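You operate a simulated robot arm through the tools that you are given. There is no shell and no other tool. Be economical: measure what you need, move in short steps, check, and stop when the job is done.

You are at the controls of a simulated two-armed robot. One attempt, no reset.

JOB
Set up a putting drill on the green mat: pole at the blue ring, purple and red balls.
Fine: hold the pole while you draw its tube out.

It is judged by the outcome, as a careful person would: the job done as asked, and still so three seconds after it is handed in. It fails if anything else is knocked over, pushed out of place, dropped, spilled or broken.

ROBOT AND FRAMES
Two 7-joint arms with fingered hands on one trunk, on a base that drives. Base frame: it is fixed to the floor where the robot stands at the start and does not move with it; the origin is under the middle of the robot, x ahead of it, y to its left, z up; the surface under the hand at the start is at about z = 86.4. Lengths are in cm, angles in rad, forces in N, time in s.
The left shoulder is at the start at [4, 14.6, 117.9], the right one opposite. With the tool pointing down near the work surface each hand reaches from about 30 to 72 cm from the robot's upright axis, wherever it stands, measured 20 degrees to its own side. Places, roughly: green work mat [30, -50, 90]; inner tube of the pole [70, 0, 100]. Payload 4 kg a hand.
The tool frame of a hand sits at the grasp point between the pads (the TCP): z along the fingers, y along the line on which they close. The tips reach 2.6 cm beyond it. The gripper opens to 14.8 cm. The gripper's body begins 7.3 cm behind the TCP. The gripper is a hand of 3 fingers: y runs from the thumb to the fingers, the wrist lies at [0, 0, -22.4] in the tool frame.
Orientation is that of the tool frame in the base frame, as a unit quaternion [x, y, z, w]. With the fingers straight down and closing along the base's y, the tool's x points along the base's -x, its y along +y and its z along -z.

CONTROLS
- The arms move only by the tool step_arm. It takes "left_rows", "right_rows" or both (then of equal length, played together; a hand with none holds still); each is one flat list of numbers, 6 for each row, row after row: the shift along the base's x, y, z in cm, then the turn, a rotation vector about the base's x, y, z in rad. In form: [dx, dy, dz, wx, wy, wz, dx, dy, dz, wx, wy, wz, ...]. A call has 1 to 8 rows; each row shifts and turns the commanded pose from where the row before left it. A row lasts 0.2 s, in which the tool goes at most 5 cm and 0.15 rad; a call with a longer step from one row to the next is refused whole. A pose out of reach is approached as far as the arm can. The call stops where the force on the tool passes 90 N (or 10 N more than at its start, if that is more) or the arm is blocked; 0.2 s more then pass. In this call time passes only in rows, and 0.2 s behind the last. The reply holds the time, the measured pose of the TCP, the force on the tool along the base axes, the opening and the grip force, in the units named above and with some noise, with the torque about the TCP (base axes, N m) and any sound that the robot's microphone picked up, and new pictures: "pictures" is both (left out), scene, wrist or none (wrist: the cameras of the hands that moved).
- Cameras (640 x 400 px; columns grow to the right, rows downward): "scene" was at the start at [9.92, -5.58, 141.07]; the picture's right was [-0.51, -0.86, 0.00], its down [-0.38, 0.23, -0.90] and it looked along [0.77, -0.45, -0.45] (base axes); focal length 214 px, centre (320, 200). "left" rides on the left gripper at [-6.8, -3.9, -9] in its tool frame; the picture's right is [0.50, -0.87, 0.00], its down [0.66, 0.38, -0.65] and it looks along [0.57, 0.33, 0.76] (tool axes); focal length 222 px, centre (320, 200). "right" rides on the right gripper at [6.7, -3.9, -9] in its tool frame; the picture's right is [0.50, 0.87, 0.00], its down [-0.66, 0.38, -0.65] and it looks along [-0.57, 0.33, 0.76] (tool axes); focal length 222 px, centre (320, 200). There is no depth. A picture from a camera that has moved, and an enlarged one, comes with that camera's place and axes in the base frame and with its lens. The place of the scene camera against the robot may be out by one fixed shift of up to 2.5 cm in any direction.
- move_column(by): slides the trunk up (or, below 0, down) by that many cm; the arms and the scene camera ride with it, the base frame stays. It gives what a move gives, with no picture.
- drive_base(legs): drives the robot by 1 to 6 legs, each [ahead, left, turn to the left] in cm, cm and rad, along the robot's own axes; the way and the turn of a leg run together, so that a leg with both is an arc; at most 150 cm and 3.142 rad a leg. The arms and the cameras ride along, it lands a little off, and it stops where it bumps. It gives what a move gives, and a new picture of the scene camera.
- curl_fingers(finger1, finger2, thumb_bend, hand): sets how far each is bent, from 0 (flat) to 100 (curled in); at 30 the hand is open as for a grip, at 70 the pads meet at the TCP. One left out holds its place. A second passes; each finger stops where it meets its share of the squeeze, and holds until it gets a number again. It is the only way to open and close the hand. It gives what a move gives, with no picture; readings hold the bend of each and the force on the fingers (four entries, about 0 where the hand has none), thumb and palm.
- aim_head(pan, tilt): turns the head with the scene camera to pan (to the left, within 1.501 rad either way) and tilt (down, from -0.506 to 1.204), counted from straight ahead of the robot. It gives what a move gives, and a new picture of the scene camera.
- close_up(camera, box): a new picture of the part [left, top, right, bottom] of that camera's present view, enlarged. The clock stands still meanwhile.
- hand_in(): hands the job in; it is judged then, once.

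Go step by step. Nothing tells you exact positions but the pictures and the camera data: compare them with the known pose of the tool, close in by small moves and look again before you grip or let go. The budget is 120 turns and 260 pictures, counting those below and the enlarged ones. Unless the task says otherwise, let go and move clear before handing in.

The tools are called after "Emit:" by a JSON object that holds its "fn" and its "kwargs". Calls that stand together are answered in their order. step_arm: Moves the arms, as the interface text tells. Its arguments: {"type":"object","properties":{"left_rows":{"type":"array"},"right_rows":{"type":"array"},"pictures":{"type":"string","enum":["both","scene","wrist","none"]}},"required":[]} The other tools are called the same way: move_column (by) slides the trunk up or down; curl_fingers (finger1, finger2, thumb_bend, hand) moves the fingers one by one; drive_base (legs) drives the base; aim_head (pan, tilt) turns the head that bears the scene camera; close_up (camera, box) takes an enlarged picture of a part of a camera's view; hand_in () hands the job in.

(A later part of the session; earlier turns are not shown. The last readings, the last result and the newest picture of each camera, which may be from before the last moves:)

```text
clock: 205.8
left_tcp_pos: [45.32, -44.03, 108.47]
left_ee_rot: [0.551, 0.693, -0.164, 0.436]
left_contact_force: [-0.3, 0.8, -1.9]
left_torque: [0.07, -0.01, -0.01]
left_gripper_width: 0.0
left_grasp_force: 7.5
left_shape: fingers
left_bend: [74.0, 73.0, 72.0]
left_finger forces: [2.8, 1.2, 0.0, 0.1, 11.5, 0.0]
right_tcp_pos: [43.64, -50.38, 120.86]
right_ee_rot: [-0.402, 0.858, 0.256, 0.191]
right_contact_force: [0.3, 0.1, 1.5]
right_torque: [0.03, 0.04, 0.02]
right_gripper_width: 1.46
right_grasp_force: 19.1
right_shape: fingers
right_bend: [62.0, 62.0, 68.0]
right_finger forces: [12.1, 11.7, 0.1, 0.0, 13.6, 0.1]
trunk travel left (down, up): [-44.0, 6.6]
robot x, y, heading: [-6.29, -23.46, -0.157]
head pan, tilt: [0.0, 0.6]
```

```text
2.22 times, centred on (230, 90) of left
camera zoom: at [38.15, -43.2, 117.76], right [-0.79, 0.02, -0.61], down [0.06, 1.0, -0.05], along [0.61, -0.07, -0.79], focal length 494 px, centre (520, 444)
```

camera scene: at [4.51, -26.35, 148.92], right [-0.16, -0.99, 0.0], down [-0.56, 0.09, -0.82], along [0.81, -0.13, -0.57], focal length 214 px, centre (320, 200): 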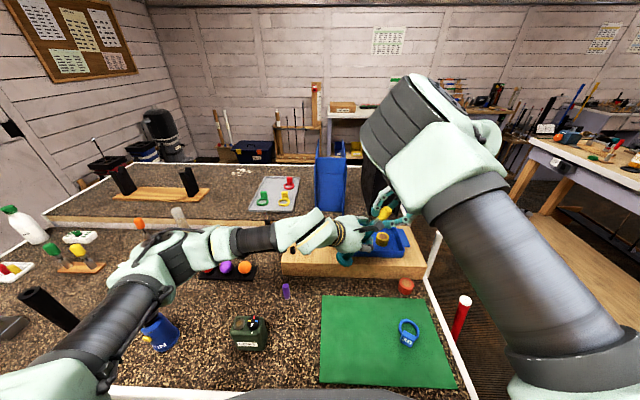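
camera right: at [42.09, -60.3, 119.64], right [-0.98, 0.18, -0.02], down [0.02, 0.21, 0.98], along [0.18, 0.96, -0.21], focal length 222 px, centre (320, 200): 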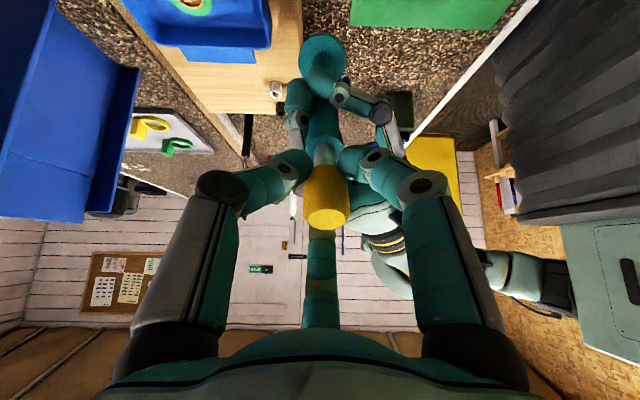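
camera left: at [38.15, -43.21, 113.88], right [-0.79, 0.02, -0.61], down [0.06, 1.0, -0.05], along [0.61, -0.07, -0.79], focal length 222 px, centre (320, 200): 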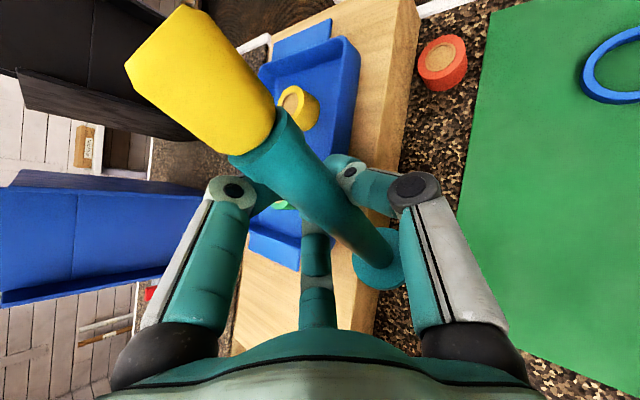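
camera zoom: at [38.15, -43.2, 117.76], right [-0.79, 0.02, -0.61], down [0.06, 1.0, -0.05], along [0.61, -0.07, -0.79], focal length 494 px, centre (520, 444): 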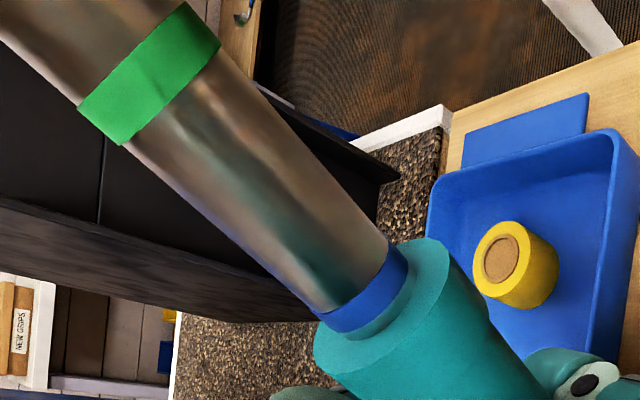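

The blue ring sits right at the collar. I'll release the cap with the right hand, back it off along its axis, and recheck that the tube stays.

Emit:
{"fn": "curl_fingers", "kwargs": {"hand": "right", "finger1": 46, "finger2": 46, "thumb_bend": 46}}

Emit:
{"fn": "step_arm", "kwargs": {"right_rows": [-0.25, -1.2, 1.6, 0, 0, 0, -0.25, -1.2, 1.6, 0, 0, 0, -0.25, -1.2, 1.6, 0, 0, 0, -0.25, -1.2, 1.6, 0, 0, 0, -0.25, -1.2, 1.6, 0, 0, 0, 0, -3, 1, 0, 0, 0, 0, -3, 0, -0.1, 0.015, 0, 0, -3, 0, -0.1, 0.015, 0], "pictures": "scene"}}

Emit:
{"fn": "close_up", "kwargs": {"camera": "left", "box": [120, 0, 340, 180]}}

```text
clock: 206.8
left_tcp_pos: [45.31, -44.17, 108.35]
left_ee_rot: [0.551, 0.693, -0.163, 0.436]
left_contact_force: [-0.5, -1.0, -1.7]
left_torque: [-0.01, -0.03, 0.02]
left_gripper_width: 0.03
left_grasp_force: 7.4
left_shape: fingers
left_bend: [74.0, 73.0, 72.0]
left_finger forces: [2.9, 1.0, 0.1, 0.0, 11.6, 0.1]
right_tcp_pos: [43.58, -50.43, 120.92]
right_ee_rot: [-0.403, 0.858, 0.257, 0.191]
right_contact_force: [0.0, 0.6, -0.1]
right_torque: [-0.02, 0.02, 0.01]
right_gripper_width: 7.49
right_grasp_force: 0.0
right_shape: fingers
right_bend: [46.0, 46.0, 46.0]
right_finger forces: [0.0, 0.0, 0.0, 0.0, 0.0, 0.1]
trunk travel left (down, up): [-44.0, 6.6]
robot x, y, heading: [-6.22, -23.93, -0.16]
head pan, tilt: [0.0, 0.6]
```

```text
clock: 208.7
left_tcp_pos: [45.22, -44.11, 108.39]
left_ee_rot: [0.551, 0.693, -0.163, 0.436]
left_contact_force: [-0.5, -0.3, -0.5]
left_torque: [-0.01, 0.01, 0.02]
left_gripper_width: 0.0
left_grasp_force: 7.9
left_shape: fingers
left_bend: [74.0, 73.0, 72.0]
left_finger forces: [2.9, 0.9, 0.0, 0.0, 11.6, 0.0]
right_tcp_pos: [42.59, -65.43, 129.61]
right_ee_rot: [-0.416, 0.882, 0.176, 0.136]
right_contact_force: [-0.2, 0.1, -0.7]
right_torque: [-0.02, 0.01, 0.03]
right_gripper_width: 7.49
right_grasp_force: 0.1
right_shape: fingers
right_bend: [46.0, 46.0, 46.0]
right_finger forces: [0.0, 0.0, 0.0, 0.1, 0.0, 0.0]
trunk travel left (down, up): [-44.0, 6.6]
robot x, y, heading: [-6.13, -23.82, -0.158]
head pan, tilt: [0.0, 0.6]
camera scene: at [4.57, -26.33, 148.92], right [-0.16, -0.99, 0.0], down [-0.56, 0.09, -0.82], along [0.81, -0.13, -0.57], focal length 214 px, centre (320, 200)
```

scene: 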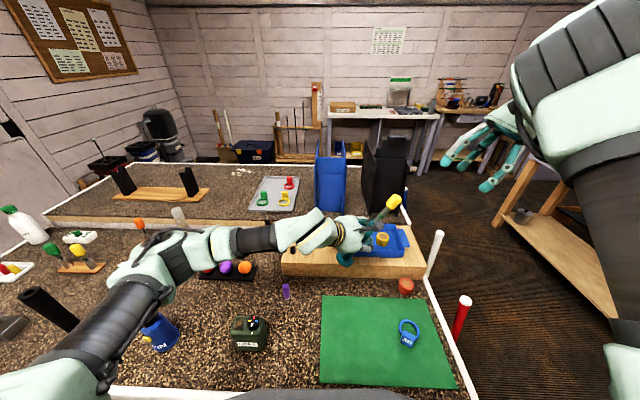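

```text
2.22 times, centred on (230, 90) of left
camera zoom: at [38.14, -43.22, 117.78], right [-0.79, 0.02, -0.61], down [0.06, 1.0, -0.05], along [0.61, -0.07, -0.79], focal length 494 px, centre (520, 444)
```

zoom: 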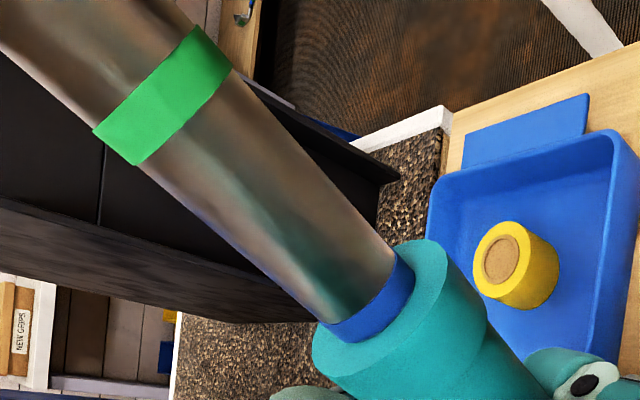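

The blue ring now sits exactly at the collar and stays. I'll turn the pole upright, bring it over the mat at about (35,-42), and lower part-way.

Emit:
{"fn": "step_arm", "kwargs": {"left_rows": [-2, 0.4, 0, -0.109, 0.024, 0, -2, 0.4, 0, -0.109, 0.024, 0, -2, 0.4, 0, -0.109, 0.024, 0, -2, 0.4, 0, -0.109, 0.024, 0, -2, 0.4, -1, 0, 0, 0, 0, 0, -1.5, 0, 0, 0, 0, 0, -1.5, 0, 0, 0, 0, 0, -1, 0, 0, 0], "pictures": "both"}}

Emit:
{"fn": "close_up", "kwargs": {"camera": "scene", "box": [290, 170, 460, 390]}}

```text
clock: 210.4
left_tcp_pos: [36.73, -37.32, 100.01]
left_ee_rot: [0.435, 0.661, -0.335, 0.512]
left_contact_force: [0.6, -0.4, -1.4]
left_torque: [0.0, -0.03, 0.0]
left_gripper_width: 0.01
left_grasp_force: 7.1
left_shape: fingers
left_bend: [74.0, 73.0, 72.0]
left_finger forces: [2.6, 0.8, 0.0, 0.0, 11.3, 0.0]
left hand out of reach, approached as far as the arm can: row 1, 2
right_tcp_pos: [42.57, -65.5, 129.73]
right_ee_rot: [-0.416, 0.882, 0.176, 0.137]
right_contact_force: [-0.8, -0.4, -0.1]
right_torque: [-0.01, -0.02, -0.02]
right_gripper_width: 7.51
right_grasp_force: 0.1
right_shape: fingers
right_bend: [46.0, 46.0, 46.0]
right_finger forces: [0.0, 0.0, 0.0, 0.0, 0.0, 0.0]
trunk travel left (down, up): [-44.0, 6.6]
robot x, y, heading: [-6.48, -23.92, -0.155]
head pan, tilt: [0.0, 0.6]
camera scene: at [4.48, -26.29, 148.93], right [-0.16, -0.99, 0.0], down [-0.56, 0.09, -0.83], along [0.81, -0.13, -0.56], focal length 214 px, centre (320, 200)
camera left: at [30.45, -32.29, 108.76], right [-0.84, -0.23, -0.49], down [0.03, 0.88, -0.47], along [0.54, -0.41, -0.74], focal length 222 px, centre (320, 200)
```

scene: 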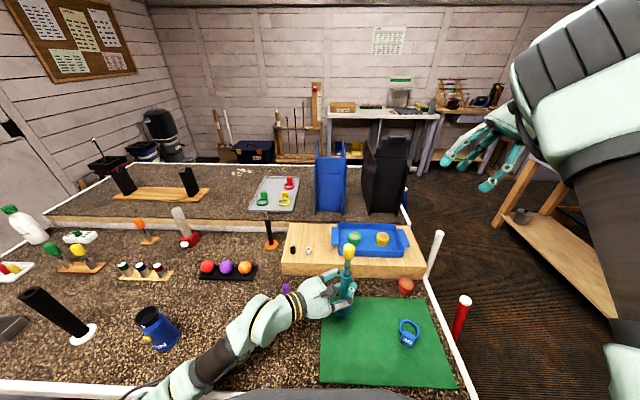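
left: 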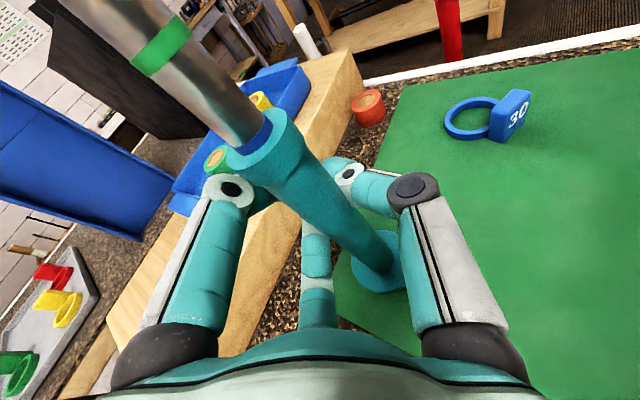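

```text
1.82 times, centred on (375, 280) of scene
camera zoom: at [4.48, -26.29, 148.93], right [-0.16, -0.99, 0.0], down [-0.56, 0.09, -0.83], along [0.81, -0.13, -0.56], focal length 390 px, centre (220, 54)
```

zoom: 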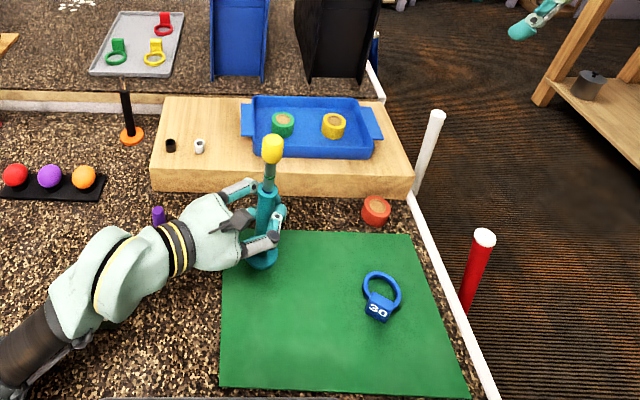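

The pole is upright just above the mat's far-left corner. I'll shift it further onto the mat and lower until contact.

Emit:
{"fn": "step_arm", "kwargs": {"left_rows": [-1.2, -1.6, 0, 0, 0, 0, -1.2, -1.6, 0, 0, 0, 0, -1.2, -1.6, 0, 0, 0, 0, 0, 0, -0.8, 0, 0, 0, 0, 0, -0.8, 0, 0, 0], "pictures": "none"}}

Emit:
{"fn": "step_arm", "kwargs": {"left_rows": [0, 0, -0.5, 0, 0, 0], "pictures": "wrist"}}

Emit:
{"fn": "close_up", "kwargs": {"camera": "scene", "box": [290, 230, 430, 370]}}

```text
clock: 211.7
left_tcp_pos: [34.18, -40.31, 98.31]
left_ee_rot: [0.435, 0.661, -0.336, 0.511]
left_contact_force: [0.4, -0.8, -0.9]
left_torque: [0.01, 0.0, -0.01]
left_gripper_width: 0.01
left_grasp_force: 6.8
left_shape: fingers
left_bend: [74.0, 73.0, 72.0]
left_finger forces: [2.7, 0.9, 0.1, 0.0, 11.1, 0.0]
left hand out of reach, approached as far as the arm can: row 3
right_tcp_pos: [42.4, -65.54, 129.62]
right_ee_rot: [-0.416, 0.882, 0.176, 0.136]
right_contact_force: [-0.5, 0.8, -1.0]
right_torque: [0.03, -0.03, 0.0]
right_gripper_width: 7.5
right_grasp_force: 0.1
right_shape: fingers
right_bend: [46.0, 46.0, 46.0]
right_finger forces: [0.1, 0.1, 0.0, 0.0, 0.0, 0.0]
trunk travel left (down, up): [-44.0, 6.6]
robot x, y, heading: [-6.04, -23.98, -0.153]
head pan, tilt: [0.0, 0.6]
```

```text
clock: 212.1
left_tcp_pos: [34.28, -40.21, 97.73]
left_ee_rot: [0.435, 0.661, -0.336, 0.511]
left_contact_force: [-0.6, 0.0, -0.7]
left_torque: [-0.02, -0.03, -0.01]
left_gripper_width: 0.01
left_grasp_force: 7.3
left_shape: fingers
left_bend: [74.0, 73.0, 72.0]
left_finger forces: [2.7, 1.0, 0.0, 0.0, 11.0, 0.0]
right_tcp_pos: [42.62, -65.44, 129.75]
right_ee_rot: [-0.416, 0.882, 0.176, 0.136]
right_contact_force: [-0.5, 0.5, -0.7]
right_torque: [0.0, 0.01, -0.04]
right_gripper_width: 7.47
right_grasp_force: 0.2
right_shape: fingers
right_bend: [46.0, 46.0, 46.0]
right_finger forces: [0.1, 0.0, 0.0, 0.1, 0.1, 0.0]
trunk travel left (down, up): [-44.0, 6.6]
robot x, y, heading: [-6.1, -23.37, -0.158]
head pan, tilt: [0.0, 0.6]
camera left: at [28.05, -35.3, 106.45], right [-0.84, -0.23, -0.48], down [0.03, 0.88, -0.47], along [0.53, -0.41, -0.74], focal length 222 px, centre (320, 200)
```

left: 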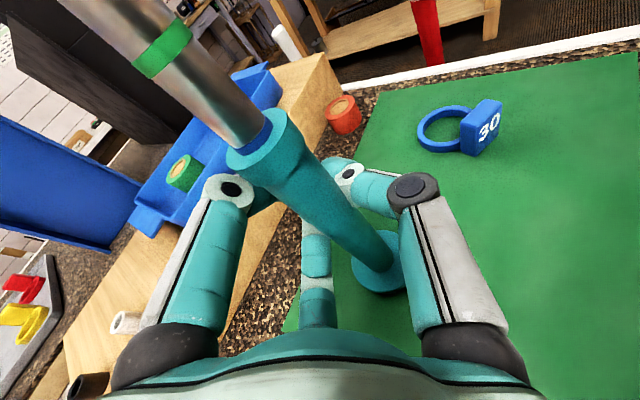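

```text
2.86 times, centred on (360, 300) of scene
camera zoom: at [4.56, -26.29, 148.92], right [-0.16, -0.99, 0.0], down [-0.56, 0.09, -0.82], along [0.81, -0.13, -0.57], focal length 613 px, centre (206, -86)
```

zoom: 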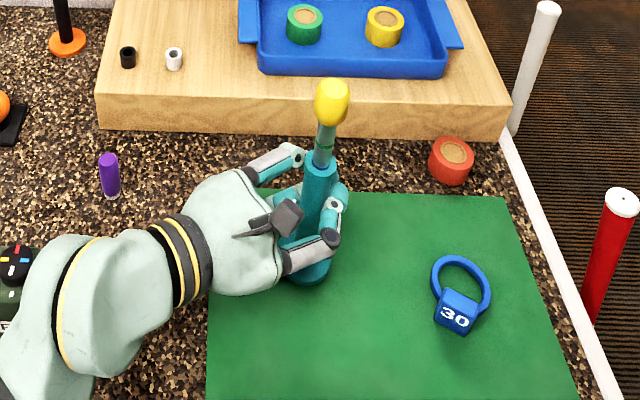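

Emit:
{"fn": "step_arm", "kwargs": {"left_rows": [0, 0, -0.5, 0, 0, 0], "pictures": "none"}}

Emit:
{"fn": "step_arm", "kwargs": {"left_rows": [0, 0, -0.4, 0, 0, 0], "pictures": "none"}}

Emit:
{"fn": "step_arm", "kwargs": {"left_rows": [0, 0, -0.4, 0, 0, 0], "pictures": "none"}}

Emit:
{"fn": "close_up", "kwargs": {"camera": "scene", "box": [320, 240, 390, 350]}}

```text
clock: 212.4
left_tcp_pos: [34.25, -40.35, 97.18]
left_ee_rot: [0.435, 0.661, -0.336, 0.511]
left_contact_force: [-0.4, -0.1, -0.8]
left_torque: [-0.04, 0.0, 0.01]
left_gripper_width: 0.02
left_grasp_force: 7.4
left_shape: fingers
left_bend: [74.0, 73.0, 72.0]
left_finger forces: [2.7, 0.9, 0.0, 0.0, 11.1, 0.1]
right_tcp_pos: [42.59, -65.46, 129.76]
right_ee_rot: [-0.416, 0.882, 0.176, 0.137]
right_contact_force: [-0.2, 0.3, 0.8]
right_torque: [-0.03, -0.01, 0.01]
right_gripper_width: 7.48
right_grasp_force: 0.0
right_shape: fingers
right_bend: [46.0, 46.0, 46.0]
right_finger forces: [0.1, 0.0, 0.0, 0.0, 0.0, 0.1]
trunk travel left (down, up): [-44.0, 6.6]
robot x, y, heading: [-6.17, -23.57, -0.159]
head pan, tilt: [0.0, 0.6]
```

```text
clock: 212.8
left_tcp_pos: [34.21, -40.37, 97.02]
left_ee_rot: [0.436, 0.659, -0.336, 0.513]
left_contact_force: [0.7, -0.4, 6.0]
left_torque: [0.0, 0.05, 0.03]
left_gripper_width: 0.01
left_grasp_force: 7.8
left_shape: fingers
left_bend: [74.0, 73.0, 73.0]
left_finger forces: [3.3, 1.2, 0.0, 0.1, 11.0, 0.0]
right_tcp_pos: [42.55, -65.41, 129.76]
right_ee_rot: [-0.415, 0.882, 0.175, 0.137]
right_contact_force: [-0.3, 1.1, -0.7]
right_torque: [0.02, 0.0, 0.01]
right_gripper_width: 7.5
right_grasp_force: 0.2
right_shape: fingers
right_bend: [46.0, 46.0, 46.0]
right_finger forces: [0.0, 0.0, 0.0, 0.0, 0.1, 0.1]
trunk travel left (down, up): [-44.0, 6.6]
robot x, y, heading: [-6.2, -23.84, -0.154]
head pan, tilt: [0.0, 0.6]
```

```text
clock: 213.2
left_tcp_pos: [34.31, -40.39, 96.37]
left_ee_rot: [0.436, 0.661, -0.335, 0.511]
left_contact_force: [0.1, -2.0, 5.1]
left_torque: [0.03, -0.05, -0.01]
left_gripper_width: 0.01
left_grasp_force: 2.8
left_shape: fingers
left_bend: [74.0, 73.0, 73.0]
left_finger forces: [1.1, 2.5, 0.0, 0.0, 1.9, 0.1]
right_tcp_pos: [42.6, -65.54, 129.75]
right_ee_rot: [-0.416, 0.882, 0.176, 0.137]
right_contact_force: [-0.5, -0.6, 0.4]
right_torque: [-0.01, 0.0, 0.01]
right_gripper_width: 7.5
right_grasp_force: 0.2
right_shape: fingers
right_bend: [46.0, 46.0, 46.0]
right_finger forces: [0.0, 0.0, 0.0, 0.1, 0.0, 0.0]
trunk travel left (down, up): [-44.0, 6.6]
robot x, y, heading: [-6.0, -23.99, -0.161]
head pan, tilt: [0.0, 0.6]
```

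```text
3.64 times, centred on (355, 295) of scene
camera zoom: at [4.49, -26.36, 148.92], right [-0.16, -0.99, 0.0], down [-0.56, 0.09, -0.83], along [0.81, -0.13, -0.56], focal length 780 px, centre (193, -146)
```

zoom: 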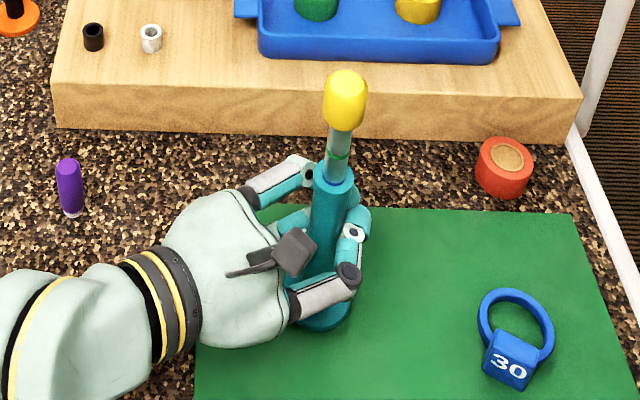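

The base is on the mat. I'll open the left hand gently and back away along its axis.

Emit:
{"fn": "curl_fingers", "kwargs": {"hand": "left", "finger1": 60, "finger2": 60, "thumb_bend": 60}}

Emit:
{"fn": "curl_fingers", "kwargs": {"hand": "left", "finger1": 42, "finger2": 42, "thumb_bend": 42}}

Emit:
{"fn": "close_up", "kwargs": {"camera": "left", "box": [0, 0, 640, 400]}}

```text
clock: 214.2
left_tcp_pos: [34.38, -40.33, 96.44]
left_ee_rot: [0.435, 0.661, -0.335, 0.512]
left_contact_force: [0.8, -0.1, -0.1]
left_torque: [0.02, 0.05, 0.04]
left_gripper_width: 2.9
left_grasp_force: 0.0
left_shape: fingers
left_bend: [60.0, 60.0, 60.0]
left_finger forces: [0.0, 0.0, 0.0, 0.0, 0.1, 0.1]
right_tcp_pos: [42.65, -65.44, 129.64]
right_ee_rot: [-0.415, 0.882, 0.176, 0.137]
right_contact_force: [-0.3, 0.5, -0.1]
right_torque: [-0.01, -0.02, 0.01]
right_gripper_width: 7.47
right_grasp_force: 0.0
right_shape: fingers
right_bend: [46.0, 46.0, 46.0]
right_finger forces: [0.0, 0.1, 0.0, 0.0, 0.0, 0.1]
trunk travel left (down, up): [-44.0, 6.6]
robot x, y, heading: [-6.45, -23.73, -0.163]
head pan, tilt: [0.0, 0.6]
```

```text
clock: 215.2
left_tcp_pos: [34.37, -40.41, 96.43]
left_ee_rot: [0.436, 0.661, -0.336, 0.511]
left_contact_force: [-0.2, 0.6, -0.9]
left_torque: [0.03, 0.0, -0.02]
left_gripper_width: 8.78
left_grasp_force: 0.0
left_shape: fingers
left_bend: [42.0, 42.0, 42.0]
left_finger forces: [0.0, 0.1, 0.0, 0.0, 0.1, 0.0]
right_tcp_pos: [42.6, -65.52, 129.71]
right_ee_rot: [-0.416, 0.882, 0.176, 0.137]
right_contact_force: [0.4, 0.6, -0.4]
right_torque: [-0.03, 0.04, -0.01]
right_gripper_width: 7.46
right_grasp_force: 0.0
right_shape: fingers
right_bend: [46.0, 46.0, 46.0]
right_finger forces: [0.1, 0.0, 0.0, 0.0, 0.1, 0.0]
trunk travel left (down, up): [-44.0, 6.6]
robot x, y, heading: [-6.13, -23.77, -0.156]
head pan, tilt: [0.0, 0.6]
```

```text
1.00 times, centred on (320, 200) of left (not enlarged: the box is as wide or as high as the picture)
camera zoom: at [28.07, -35.36, 105.21], right [-0.84, -0.23, -0.48], down [0.03, 0.88, -0.47], along [0.53, -0.41, -0.74], focal length 222 px, centre (320, 200)
```

zoom: 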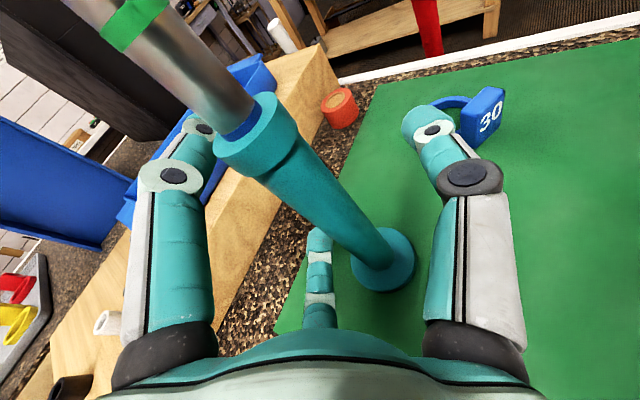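

The pole stands free on the mat with the blue ring at its collar. I'll retreat the left hand along its axis, raise it, and turn it to point down for the balls.

Emit:
{"fn": "step_arm", "kwargs": {"left_rows": [-1.2, 2.7, 0.8, 0, 0, 0, -1.2, 2.7, 0.8, 0, 0, 0, -1.2, 2.7, 0.8, 0, 0, 0, -1.2, 2.7, 0.8, 0, 0, 0, -0.5, 2, 3, 0, 0, 0, 0, 2, 3, 0, 0, 0, 0, 2, 3, 0, 0, 0, 0, 2, 2, 0, 0, 0], "pictures": "scene"}}

Emit:
{"fn": "step_arm", "kwargs": {"left_rows": [0, 0, 0.5, 0.135, 0.057, 0, 0, 0, 0.5, 0.135, 0.057, 0, 0, 0, 0.5, 0.135, 0.057, 0, 0, 0, 0.5, 0.135, 0.057, 0, 0, 0, 0.5, 0.135, 0.057, 0, 0, 0, 0.5, 0.135, 0.057, 0, 0, 0, 0.5, 0.135, 0.057, 0, 0, 0, 0.5, 0.135, 0.057, 0], "pictures": "none"}}

Emit:
{"fn": "step_arm", "kwargs": {"left_rows": [0, 0, 0, 0.12, 0.05, 0, 0, 0, 0, 0, 0, -0.144, 0, 0, 0, 0, 0, -0.144, 0, 0, 0, 0, 0, -0.144, 0, 0, 0, 0, 0, -0.144], "pictures": "none"}}

```text
clock: 217.1
left_tcp_pos: [32.94, -21.45, 107.87]
left_ee_rot: [0.435, 0.66, -0.336, 0.511]
left_contact_force: [0.4, -0.7, -0.3]
left_torque: [0.0, -0.04, -0.02]
left_gripper_width: 8.8
left_grasp_force: 0.0
left_shape: fingers
left_bend: [42.0, 42.0, 42.0]
left_finger forces: [0.1, 0.0, 0.0, 0.1, 0.1, 0.0]
left hand out of reach, approached as far as the arm can: row 6, 7, 8
right_tcp_pos: [42.55, -65.4, 129.78]
right_ee_rot: [-0.416, 0.882, 0.175, 0.138]
right_contact_force: [-0.2, -0.5, 0.2]
right_torque: [-0.02, 0.01, -0.02]
right_gripper_width: 7.51
right_grasp_force: 0.1
right_shape: fingers
right_bend: [46.0, 46.0, 46.0]
right_finger forces: [0.0, 0.0, 0.0, 0.0, 0.1, 0.1]
trunk travel left (down, up): [-44.0, 6.6]
robot x, y, heading: [-6.18, -23.7, -0.158]
head pan, tilt: [0.0, 0.6]
camera scene: at [4.49, -26.25, 148.93], right [-0.16, -0.99, 0.0], down [-0.56, 0.09, -0.83], along [0.81, -0.13, -0.56], focal length 214 px, centre (320, 200)
```

scene: 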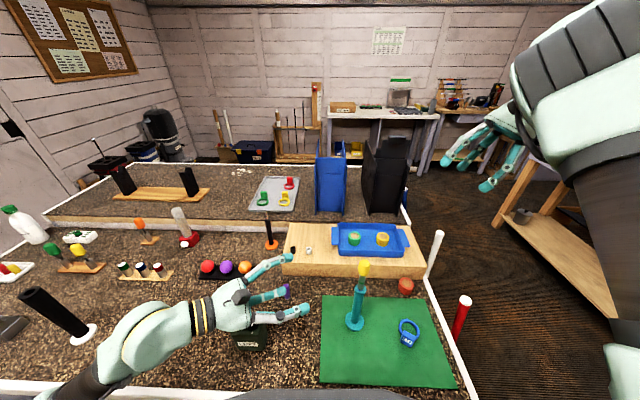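

```text
clock: 218.8
left_tcp_pos: [34.68, -21.89, 111.18]
left_ee_rot: [0.551, 0.832, -0.037, 0.06]
left_contact_force: [-0.3, 0.0, -0.3]
left_torque: [0.04, -0.02, -0.02]
left_gripper_width: 8.83
left_grasp_force: 0.1
left_shape: fingers
left_bend: [42.0, 42.0, 42.0]
left_finger forces: [0.0, 0.1, 0.0, 0.0, 0.1, 0.0]
left hand out of reach, approached as far as the arm can: row 1, 2
right_tcp_pos: [42.55, -65.7, 129.69]
right_ee_rot: [-0.416, 0.882, 0.176, 0.136]
right_contact_force: [0.5, -0.5, -0.4]
right_torque: [0.03, -0.01, -0.01]
right_gripper_width: 7.49
right_grasp_force: 0.1
right_shape: fingers
right_bend: [46.0, 46.0, 46.0]
right_finger forces: [0.0, 0.0, 0.1, 0.0, 0.1, 0.0]
trunk travel left (down, up): [-44.0, 6.6]
robot x, y, heading: [-6.23, -23.81, -0.161]
head pan, tilt: [0.0, 0.6]
```

```text
clock: 220.1
left_tcp_pos: [34.79, -21.64, 111.25]
left_ee_rot: [0.767, 0.641, -0.003, 0.006]
left_contact_force: [0.0, -0.5, 0.7]
left_torque: [-0.01, 0.0, -0.06]
left_gripper_width: 8.83
left_grasp_force: 0.1
left_shape: fingers
left_bend: [42.0, 42.0, 42.0]
left_finger forces: [0.1, 0.0, 0.0, 0.0, 0.0, 0.0]
right_tcp_pos: [42.49, -65.52, 129.74]
right_ee_rot: [-0.416, 0.881, 0.176, 0.137]
right_contact_force: [0.2, 0.2, 0.8]
right_torque: [0.01, -0.02, 0.02]
right_gripper_width: 7.49
right_grasp_force: 0.0
right_shape: fingers
right_bend: [46.0, 46.0, 46.0]
right_finger forces: [0.1, 0.1, 0.0, 0.1, 0.0, 0.0]
trunk travel left (down, up): [-44.0, 6.6]
robot x, y, heading: [-5.98, -23.84, -0.158]
head pan, tilt: [0.0, 0.6]
```

The pole stands on the mat. Now I'll drive left to reach the ball rack and bring the left hand above the red ball.

Emit:
{"fn": "drive_base", "kwargs": {"legs": [[0, 15, 0]]}}

Emit:
{"fn": "step_arm", "kwargs": {"left_rows": [2.8, 1.4, -0.7, 0, 0, 0, 2.8, 1.4, -0.7, 0, 0, 0, 2.8, 1.4, -0.7, 0, 0, 0, 2.8, 1.4, -0.7, 0, 0, 0, 2.8, 1.4, -0.7, 0, 0, 0, 2.8, 1.4, -0.7, 0, 0, 0, 2.8, 1.4, -0.7, 0, 0, 0, 2.5, 1.2, -1.5, 0, 0, 0], "pictures": "both"}}

```text
clock: 221.4
left_tcp_pos: [36.94, -7.14, 111.25]
left_ee_rot: [0.766, 0.642, -0.002, 0.006]
left_contact_force: [0.0, -0.2, 0.2]
left_torque: [-0.01, -0.01, -0.01]
left_gripper_width: 8.84
left_grasp_force: 0.0
left_shape: fingers
left_bend: [42.0, 42.0, 42.0]
left_finger forces: [0.1, 0.1, 0.0, 0.0, 0.1, 0.0]
right_tcp_pos: [44.9, -50.92, 129.63]
right_ee_rot: [-0.415, 0.882, 0.176, 0.138]
right_contact_force: [-0.5, -0.5, -0.6]
right_torque: [0.03, -0.01, 0.0]
right_gripper_width: 7.51
right_grasp_force: 0.0
right_shape: fingers
right_bend: [46.0, 46.0, 46.0]
right_finger forces: [0.0, 0.0, 0.1, 0.0, 0.1, 0.0]
trunk travel left (down, up): [-44.0, 6.6]
robot x, y, heading: [-4.04, -8.95, -0.154]
head pan, tilt: [0.0, 0.6]
camera scene: at [6.81, -11.82, 148.92], right [-0.16, -0.99, 0.0], down [-0.56, 0.09, -0.82], along [0.82, -0.13, -0.57], focal length 214 px, centre (320, 200)
```

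scene: 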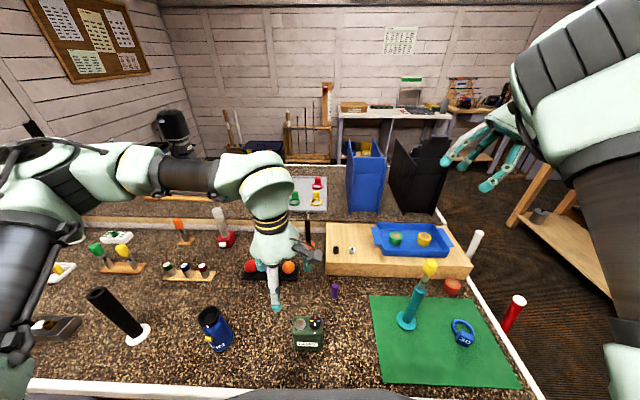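

```text
clock: 223.2
left_tcp_pos: [59.2, 4.07, 104.93]
left_ee_rot: [0.766, 0.643, -0.003, 0.007]
left_contact_force: [0.8, 0.7, 0.0]
left_torque: [0.0, -0.01, 0.0]
left_gripper_width: 8.82
left_grasp_force: 0.1
left_shape: fingers
left_bend: [42.0, 42.0, 42.0]
left_finger forces: [0.0, 0.1, 0.0, 0.1, 0.0, 0.1]
right_tcp_pos: [44.95, -50.63, 129.68]
right_ee_rot: [-0.414, 0.882, 0.176, 0.138]
right_contact_force: [1.1, -1.1, 0.3]
right_torque: [0.0, 0.02, 0.02]
right_gripper_width: 7.48
right_grasp_force: 0.1
right_shape: fingers
right_bend: [46.0, 46.0, 46.0]
right_finger forces: [0.0, 0.0, 0.1, 0.0, 0.0, 0.0]
trunk travel left (down, up): [-44.0, 6.6]
robot x, y, heading: [-3.94, -8.83, -0.158]
head pan, tilt: [0.0, 0.6]
camera scene: at [6.97, -11.49, 148.91], right [-0.16, -0.99, 0.0], down [-0.56, 0.09, -0.82], along [0.81, -0.13, -0.57], focal length 214 px, centre (320, 200)
camera left: at [54.21, -1.67, 113.95], right [-0.76, 0.64, -0.01], down [0.48, 0.59, 0.65], along [0.42, 0.49, -0.76], focal length 222 px, centre (320, 200)
```

scene: 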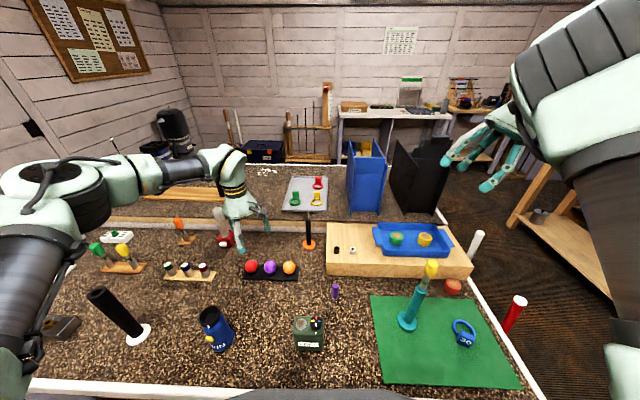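
left: 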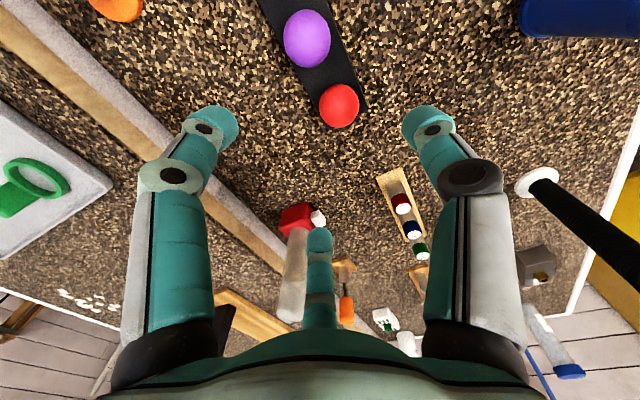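

The red ball is at about (57.6,5.1). I'll narrow the digits, centre and descend to z=97 to check.

Emit:
{"fn": "curl_fingers", "kwargs": {"hand": "left", "finger1": 48, "finger2": 48, "thumb_bend": 48}}

Emit:
{"fn": "step_arm", "kwargs": {"left_rows": [-0.5, 0.3, -2, 0, 0, 0, -0.5, 0.4, -2, 0, 0, 0, -0.5, 0.3, -2, 0, 0, 0, 0, 0, -2, 0, 0, 0], "pictures": "wrist"}}

Emit:
{"fn": "close_up", "kwargs": {"camera": "scene", "box": [200, 210, 320, 310]}}

```text
clock: 224.2
left_tcp_pos: [59.09, 4.03, 104.96]
left_ee_rot: [0.767, 0.642, -0.002, 0.007]
left_contact_force: [0.2, -0.6, 0.0]
left_torque: [0.0, 0.0, -0.02]
left_gripper_width: 6.92
left_grasp_force: 0.0
left_shape: fingers
left_bend: [48.0, 48.0, 48.0]
left_finger forces: [0.1, 0.0, 0.1, 0.0, 0.0, 0.0]
right_tcp_pos: [45.01, -50.63, 129.61]
right_ee_rot: [-0.416, 0.882, 0.175, 0.137]
right_contact_force: [-0.4, 0.7, 0.3]
right_torque: [-0.02, 0.02, 0.01]
right_gripper_width: 7.49
right_grasp_force: 0.0
right_shape: fingers
right_bend: [46.0, 46.0, 46.0]
right_finger forces: [0.0, 0.0, 0.1, 0.0, 0.0, 0.0]
trunk travel left (down, up): [-44.0, 6.6]
robot x, y, heading: [-4.05, -8.95, -0.156]
head pan, tilt: [0.0, 0.6]
```

```text
clock: 225.2
left_tcp_pos: [57.6, 5.35, 96.73]
left_ee_rot: [0.766, 0.642, -0.004, 0.006]
left_contact_force: [-0.1, -0.5, 0.0]
left_torque: [0.01, 0.0, 0.01]
left_gripper_width: 6.93
left_grasp_force: 0.0
left_shape: fingers
left_bend: [48.0, 48.0, 48.0]
left_finger forces: [0.1, 0.0, 0.0, 0.0, 0.0, 0.1]
right_tcp_pos: [45.02, -50.68, 129.71]
right_ee_rot: [-0.414, 0.883, 0.175, 0.137]
right_contact_force: [-0.3, -0.8, -0.1]
right_torque: [-0.01, -0.01, 0.01]
right_gripper_width: 7.5
right_grasp_force: 0.1
right_shape: fingers
right_bend: [46.0, 46.0, 46.0]
right_finger forces: [0.0, 0.0, 0.0, 0.0, 0.0, 0.0]
trunk travel left (down, up): [-44.0, 6.6]
robot x, y, heading: [-4.07, -8.89, -0.154]
head pan, tilt: [0.0, 0.6]
camera left: at [52.73, -0.53, 105.72], right [-0.77, 0.64, -0.01], down [0.48, 0.59, 0.65], along [0.42, 0.49, -0.76], focal length 222 px, centre (320, 200)
```

left: 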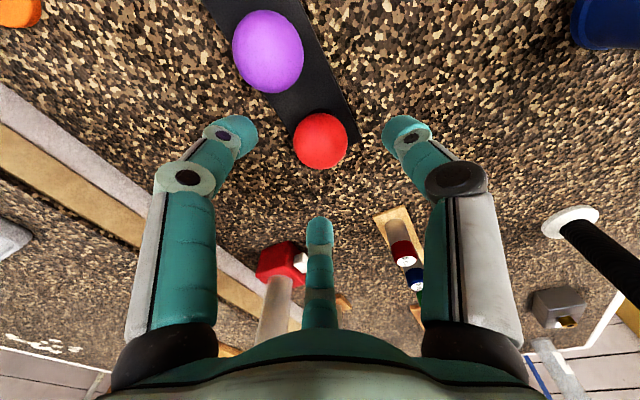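

```text
4.00 times, centred on (260, 260) of scene
camera zoom: at [6.92, -11.48, 148.92], right [-0.16, -0.99, 0.0], down [-0.56, 0.09, -0.82], along [0.81, -0.13, -0.57], focal length 858 px, centre (560, -40)
```

zoom: 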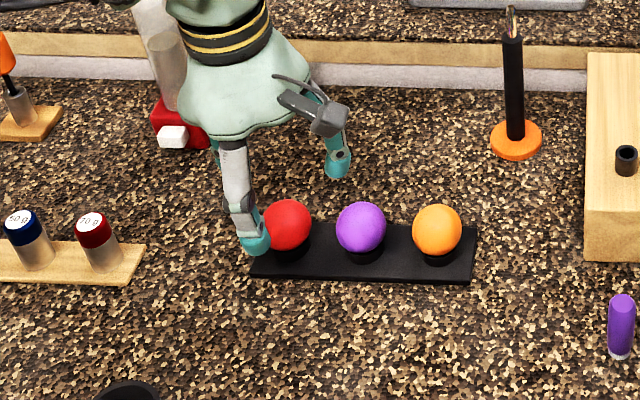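

Ball centre triangulates to (57.55,5.0,90.3), on a small pedestal. I'll descend around it and close.

Emit:
{"fn": "step_arm", "kwargs": {"left_rows": [0, -0.15, -2, 0, 0, 0, 0, -0.15, -2, 0, 0, 0, 0, 0, -2, 0, 0, 0], "pictures": "none"}}

Emit:
{"fn": "curl_fingers", "kwargs": {"hand": "left", "finger1": 65, "finger2": 65, "thumb_bend": 65}}

Emit:
{"fn": "close_up", "kwargs": {"camera": "left", "box": [180, 80, 460, 300]}}

```text
clock: 226.0
left_tcp_pos: [57.78, 4.69, 90.67]
left_ee_rot: [0.766, 0.643, -0.003, 0.007]
left_contact_force: [0.0, -0.6, -0.1]
left_torque: [0.04, -0.02, -0.01]
left_gripper_width: 6.92
left_grasp_force: 0.1
left_shape: fingers
left_bend: [48.0, 48.0, 48.0]
left_finger forces: [0.1, 0.1, 0.0, 0.0, 0.0, 0.0]
right_tcp_pos: [44.96, -50.63, 129.71]
right_ee_rot: [-0.415, 0.882, 0.176, 0.137]
right_contact_force: [-0.2, 0.5, 0.0]
right_torque: [0.01, -0.01, 0.03]
right_gripper_width: 7.49
right_grasp_force: 0.1
right_shape: fingers
right_bend: [46.0, 46.0, 46.0]
right_finger forces: [0.1, 0.0, 0.0, 0.0, 0.0, 0.0]
trunk travel left (down, up): [-44.0, 6.6]
robot x, y, heading: [-3.88, -8.76, -0.158]
head pan, tilt: [0.0, 0.6]
```

```text
clock: 227.0
left_tcp_pos: [57.61, 4.8, 90.81]
left_ee_rot: [0.767, 0.642, -0.002, 0.007]
left_contact_force: [-0.2, 0.4, -0.2]
left_torque: [0.0, -0.02, 0.03]
left_gripper_width: 2.23
left_grasp_force: 3.4
left_shape: fingers
left_bend: [62.0, 61.0, 63.0]
left_finger forces: [2.1, 3.0, 0.0, 0.1, 3.1, 0.0]
right_tcp_pos: [44.99, -50.71, 129.81]
right_ee_rot: [-0.416, 0.882, 0.176, 0.136]
right_contact_force: [0.3, 0.3, -0.6]
right_torque: [0.01, -0.02, -0.03]
right_gripper_width: 7.48
right_grasp_force: 0.0
right_shape: fingers
right_bend: [46.0, 46.0, 46.0]
right_finger forces: [0.1, 0.0, 0.1, 0.0, 0.0, 0.0]
trunk travel left (down, up): [-44.0, 6.6]
robot x, y, heading: [-3.49, -8.62, -0.155]
head pan, tilt: [0.0, 0.6]
```

```text
1.82 times, centred on (320, 190) of left
camera zoom: at [52.72, -0.96, 99.76], right [-0.77, 0.64, -0.01], down [0.48, 0.59, 0.65], along [0.42, 0.49, -0.76], focal length 404 px, centre (320, 218)
```

zoom: 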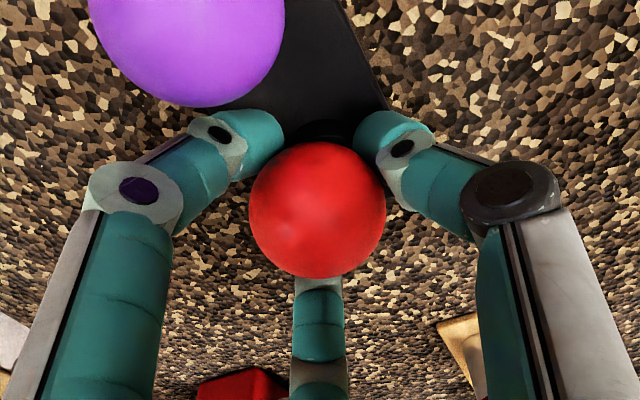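

Gripped evenly. I'll tighten, lift the red ball, retract, and drive right/back so the mat's near-left part is in front of the left hand.

Emit:
{"fn": "curl_fingers", "kwargs": {"hand": "left", "finger1": 70, "finger2": 70, "thumb_bend": 70}}

Emit:
{"fn": "step_arm", "kwargs": {"left_rows": [0, 0, 2, 0, 0, 0, 0, 0, 3, 0, 0, 0, 0, 0, 3, 0, 0, 0, 0, 0, 4, 0, 0, 0, -2, 0, 4, 0, 0, 0, -3, 0, 2, 0, 0, 0], "pictures": "wrist"}}

Emit:
{"fn": "drive_base", "kwargs": {"legs": [[-6, -20, 0]]}}

Emit:
{"fn": "step_arm", "kwargs": {"left_rows": [-2.3, -2.4, -0.5, 0, 0, 0, -2.3, -2.4, -0.5, 0, 0, 0, -2.3, -2.4, -0.5, 0, 0, 0, -2.3, -2.4, -0.5, 0, 0, 0, -2.3, -2.4, -0.5, 0, 0, 0, -2.3, -2.4, -0.5, 0, 0, 0, -2.3, -2.4, -0.5, 0, 0, 0, -2.3, -2.4, -0.5, 0, 0, 0], "pictures": "wrist"}}

```text
clock: 228.0
left_tcp_pos: [57.62, 4.88, 90.75]
left_ee_rot: [0.766, 0.643, -0.002, 0.008]
left_contact_force: [3.3, 4.5, 5.3]
left_torque: [0.23, -0.19, -0.05]
left_gripper_width: 0.59
left_grasp_force: 10.1
left_shape: fingers
left_bend: [68.0, 65.0, 68.0]
left_finger forces: [1.9, 14.6, 0.1, 0.0, 2.9, 0.0]
right_tcp_pos: [44.92, -50.63, 129.79]
right_ee_rot: [-0.416, 0.882, 0.176, 0.136]
right_contact_force: [-0.2, 0.3, 0.3]
right_torque: [-0.01, -0.02, 0.02]
right_gripper_width: 7.47
right_grasp_force: 0.1
right_shape: fingers
right_bend: [46.0, 46.0, 46.0]
right_finger forces: [0.1, 0.0, 0.0, 0.0, 0.0, 0.1]
trunk travel left (down, up): [-44.0, 6.6]
robot x, y, heading: [-3.82, -8.52, -0.151]
head pan, tilt: [0.0, 0.6]
```

```text
clock: 229.4
left_tcp_pos: [52.67, 4.76, 108.84]
left_ee_rot: [0.767, 0.642, -0.003, 0.007]
left_contact_force: [-0.1, 0.6, -0.7]
left_torque: [0.0, -0.04, 0.02]
left_gripper_width: 0.28
left_grasp_force: 3.9
left_shape: fingers
left_bend: [68.0, 67.0, 69.0]
left_finger forces: [1.7, 3.6, 0.0, 0.0, 2.3, 0.0]
right_tcp_pos: [44.88, -50.56, 129.78]
right_ee_rot: [-0.416, 0.882, 0.174, 0.137]
right_contact_force: [0.8, 0.3, 0.4]
right_torque: [0.01, -0.02, 0.0]
right_gripper_width: 7.51
right_grasp_force: 0.1
right_shape: fingers
right_bend: [46.0, 46.0, 46.0]
right_finger forces: [0.0, 0.0, 0.0, 0.1, 0.0, 0.0]
trunk travel left (down, up): [-44.0, 6.6]
robot x, y, heading: [-4.14, -9.06, -0.155]
head pan, tilt: [0.0, 0.6]
camera left: at [47.63, -0.96, 117.81], right [-0.77, 0.64, -0.01], down [0.48, 0.59, 0.65], along [0.43, 0.49, -0.76], focal length 222 px, centre (320, 200)
```

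left: 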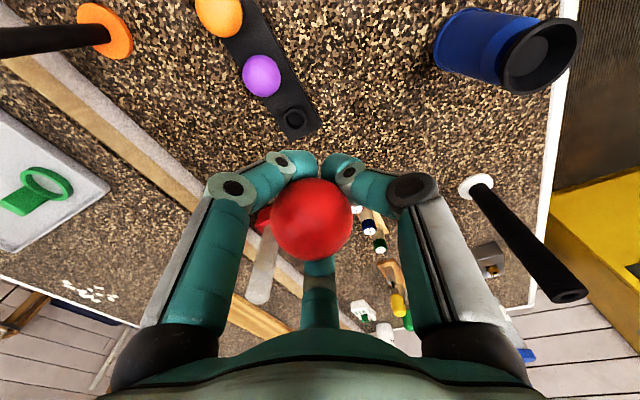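

```text
clock: 231.1
left_tcp_pos: [43.82, -14.08, 108.58]
left_ee_rot: [0.768, 0.64, -0.004, 0.007]
left_contact_force: [-0.2, 0.5, 0.2]
left_torque: [0.0, 0.0, 0.0]
left_gripper_width: 0.25
left_grasp_force: 3.6
left_shape: fingers
left_bend: [68.0, 67.0, 69.0]
left_finger forces: [1.7, 3.6, 0.0, 0.1, 2.3, 0.0]
right_tcp_pos: [35.92, -69.55, 129.82]
right_ee_rot: [-0.414, 0.883, 0.174, 0.136]
right_contact_force: [0.7, -0.1, 0.4]
right_torque: [-0.05, 0.0, -0.01]
right_gripper_width: 7.48
right_grasp_force: 0.0
right_shape: fingers
right_bend: [46.0, 46.0, 46.0]
right_finger forces: [0.0, 0.0, 0.1, 0.0, 0.0, 0.0]
trunk travel left (down, up): [-44.0, 6.6]
robot x, y, heading: [-12.84, -27.85, -0.16]
head pan, tilt: [0.0, 0.6]
camera scene: at [-2.05, -30.18, 148.91], right [-0.16, -0.99, 0.0], down [-0.56, 0.09, -0.82], along [0.81, -0.13, -0.57], focal length 214 px, centre (320, 200)
```

scene: 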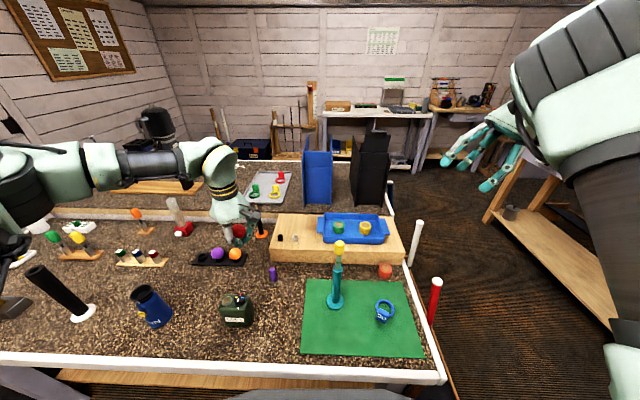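

```text
clock: 232.9
left_tcp_pos: [25.14, -33.9, 104.62]
left_ee_rot: [0.767, 0.641, -0.003, 0.007]
left_contact_force: [0.5, -0.2, -0.4]
left_torque: [-0.01, -0.03, 0.0]
left_gripper_width: 0.26
left_grasp_force: 3.8
left_shape: fingers
left_bend: [68.0, 67.0, 69.0]
left_finger forces: [1.7, 3.4, 0.1, 0.0, 2.2, 0.0]
right_tcp_pos: [35.6, -69.86, 129.69]
right_ee_rot: [-0.413, 0.883, 0.175, 0.137]
right_contact_force: [0.5, 0.4, 0.2]
right_torque: [-0.02, 0.0, 0.01]
right_gripper_width: 7.47
right_grasp_force: 0.1
right_shape: fingers
right_bend: [46.0, 46.0, 46.0]
right_finger forces: [0.0, 0.0, 0.0, 0.1, 0.0, 0.0]
trunk travel left (down, up): [-44.0, 6.6]
robot x, y, heading: [-13.12, -27.99, -0.161]
head pan, tilt: [0.0, 0.6]
camera left: at [20.19, -39.61, 113.67], right [-0.76, 0.65, -0.01], down [0.49, 0.59, 0.65], along [0.43, 0.49, -0.76], focal length 222 px, centre (320, 200)
```

left: 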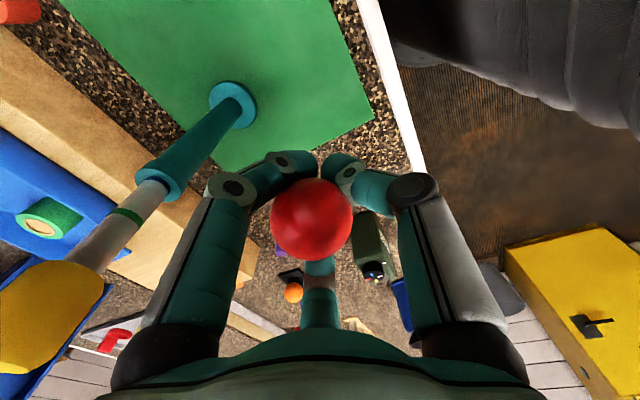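

The red ball is held; the spot below is well inside the mat's near-left corner. I'll lower until the fingertips nearly touch the mat, then open in stages.

Emit:
{"fn": "step_arm", "kwargs": {"left_rows": [0, 0, -3, 0, 0, 0, 0, 0, -3, 0, 0, 0, 0, 0, -3, 0, 0, 0, 0, 0, -2.5, 0, 0, 0, 0, 0, -1.5, 0, 0, 0, 0, 0, -1, 0, 0, 0], "pictures": "none"}}

Emit:
{"fn": "step_arm", "kwargs": {"left_rows": [0, 0, -0.6, 0, 0, 0], "pictures": "none"}}

Emit:
{"fn": "curl_fingers", "kwargs": {"hand": "left", "finger1": 64, "finger2": 64, "thumb_bend": 64}}

Emit:
{"fn": "close_up", "kwargs": {"camera": "left", "box": [180, 60, 460, 300]}}

```text
clock: 234.3
left_tcp_pos: [25.38, -33.61, 90.77]
left_ee_rot: [0.768, 0.641, -0.004, 0.007]
left_contact_force: [-0.2, -0.7, -0.4]
left_torque: [-0.01, -0.02, 0.01]
left_gripper_width: 0.25
left_grasp_force: 3.7
left_shape: fingers
left_bend: [68.0, 67.0, 69.0]
left_finger forces: [1.9, 3.2, 0.0, 0.0, 2.1, 0.0]
right_tcp_pos: [35.65, -69.75, 129.67]
right_ee_rot: [-0.414, 0.882, 0.176, 0.137]
right_contact_force: [-0.2, 0.3, 0.6]
right_torque: [0.01, 0.02, 0.02]
right_gripper_width: 7.48
right_grasp_force: 0.0
right_shape: fingers
right_bend: [46.0, 46.0, 46.0]
right_finger forces: [0.0, 0.1, 0.0, 0.1, 0.0, 0.0]
trunk travel left (down, up): [-44.0, 6.6]
robot x, y, heading: [-12.35, -28.03, -0.164]
head pan, tilt: [0.0, 0.6]
```

```text
clock: 234.7
left_tcp_pos: [25.3, -33.59, 90.0]
left_ee_rot: [0.767, 0.641, -0.002, 0.007]
left_contact_force: [-0.9, 0.5, 0.2]
left_torque: [-0.01, 0.0, -0.01]
left_gripper_width: 0.26
left_grasp_force: 4.0
left_shape: fingers
left_bend: [68.0, 67.0, 69.0]
left_finger forces: [1.8, 3.3, 0.0, 0.1, 2.2, 0.0]
right_tcp_pos: [35.65, -69.74, 129.73]
right_ee_rot: [-0.414, 0.883, 0.175, 0.136]
right_contact_force: [-0.1, 0.1, -0.3]
right_torque: [-0.02, 0.02, -0.01]
right_gripper_width: 7.49
right_grasp_force: 0.0
right_shape: fingers
right_bend: [46.0, 46.0, 46.0]
right_finger forces: [0.0, 0.1, 0.0, 0.0, 0.0, 0.0]
trunk travel left (down, up): [-44.0, 6.6]
robot x, y, heading: [-13.11, -27.59, -0.162]
head pan, tilt: [0.0, 0.6]
```

```text
clock: 235.7
left_tcp_pos: [25.38, -33.61, 90.03]
left_ee_rot: [0.767, 0.641, -0.003, 0.008]
left_contact_force: [-0.2, -0.4, -1.1]
left_torque: [0.05, 0.02, 0.01]
left_gripper_width: 1.69
left_grasp_force: 0.3
left_shape: fingers
left_bend: [64.0, 64.0, 64.0]
left_finger forces: [0.2, 0.3, 0.0, 0.1, 0.1, 0.0]
right_tcp_pos: [35.72, -69.81, 129.76]
right_ee_rot: [-0.415, 0.882, 0.177, 0.136]
right_contact_force: [-0.6, 1.0, 0.5]
right_torque: [0.01, -0.02, 0.04]
right_gripper_width: 7.48
right_grasp_force: 0.0
right_shape: fingers
right_bend: [46.0, 46.0, 46.0]
right_finger forces: [0.0, 0.0, 0.1, 0.1, 0.0, 0.0]
trunk travel left (down, up): [-44.0, 6.6]
robot x, y, heading: [-12.84, -27.95, -0.159]
head pan, tilt: [0.0, 0.6]
```

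```text
1.67 times, centred on (320, 180) of left
camera zoom: at [20.33, -39.4, 99.05], right [-0.76, 0.65, -0.01], down [0.49, 0.59, 0.65], along [0.43, 0.49, -0.76], focal length 370 px, centre (320, 233)
```

zoom: 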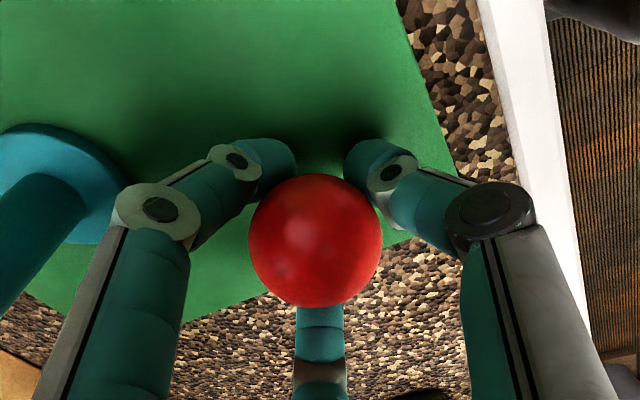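

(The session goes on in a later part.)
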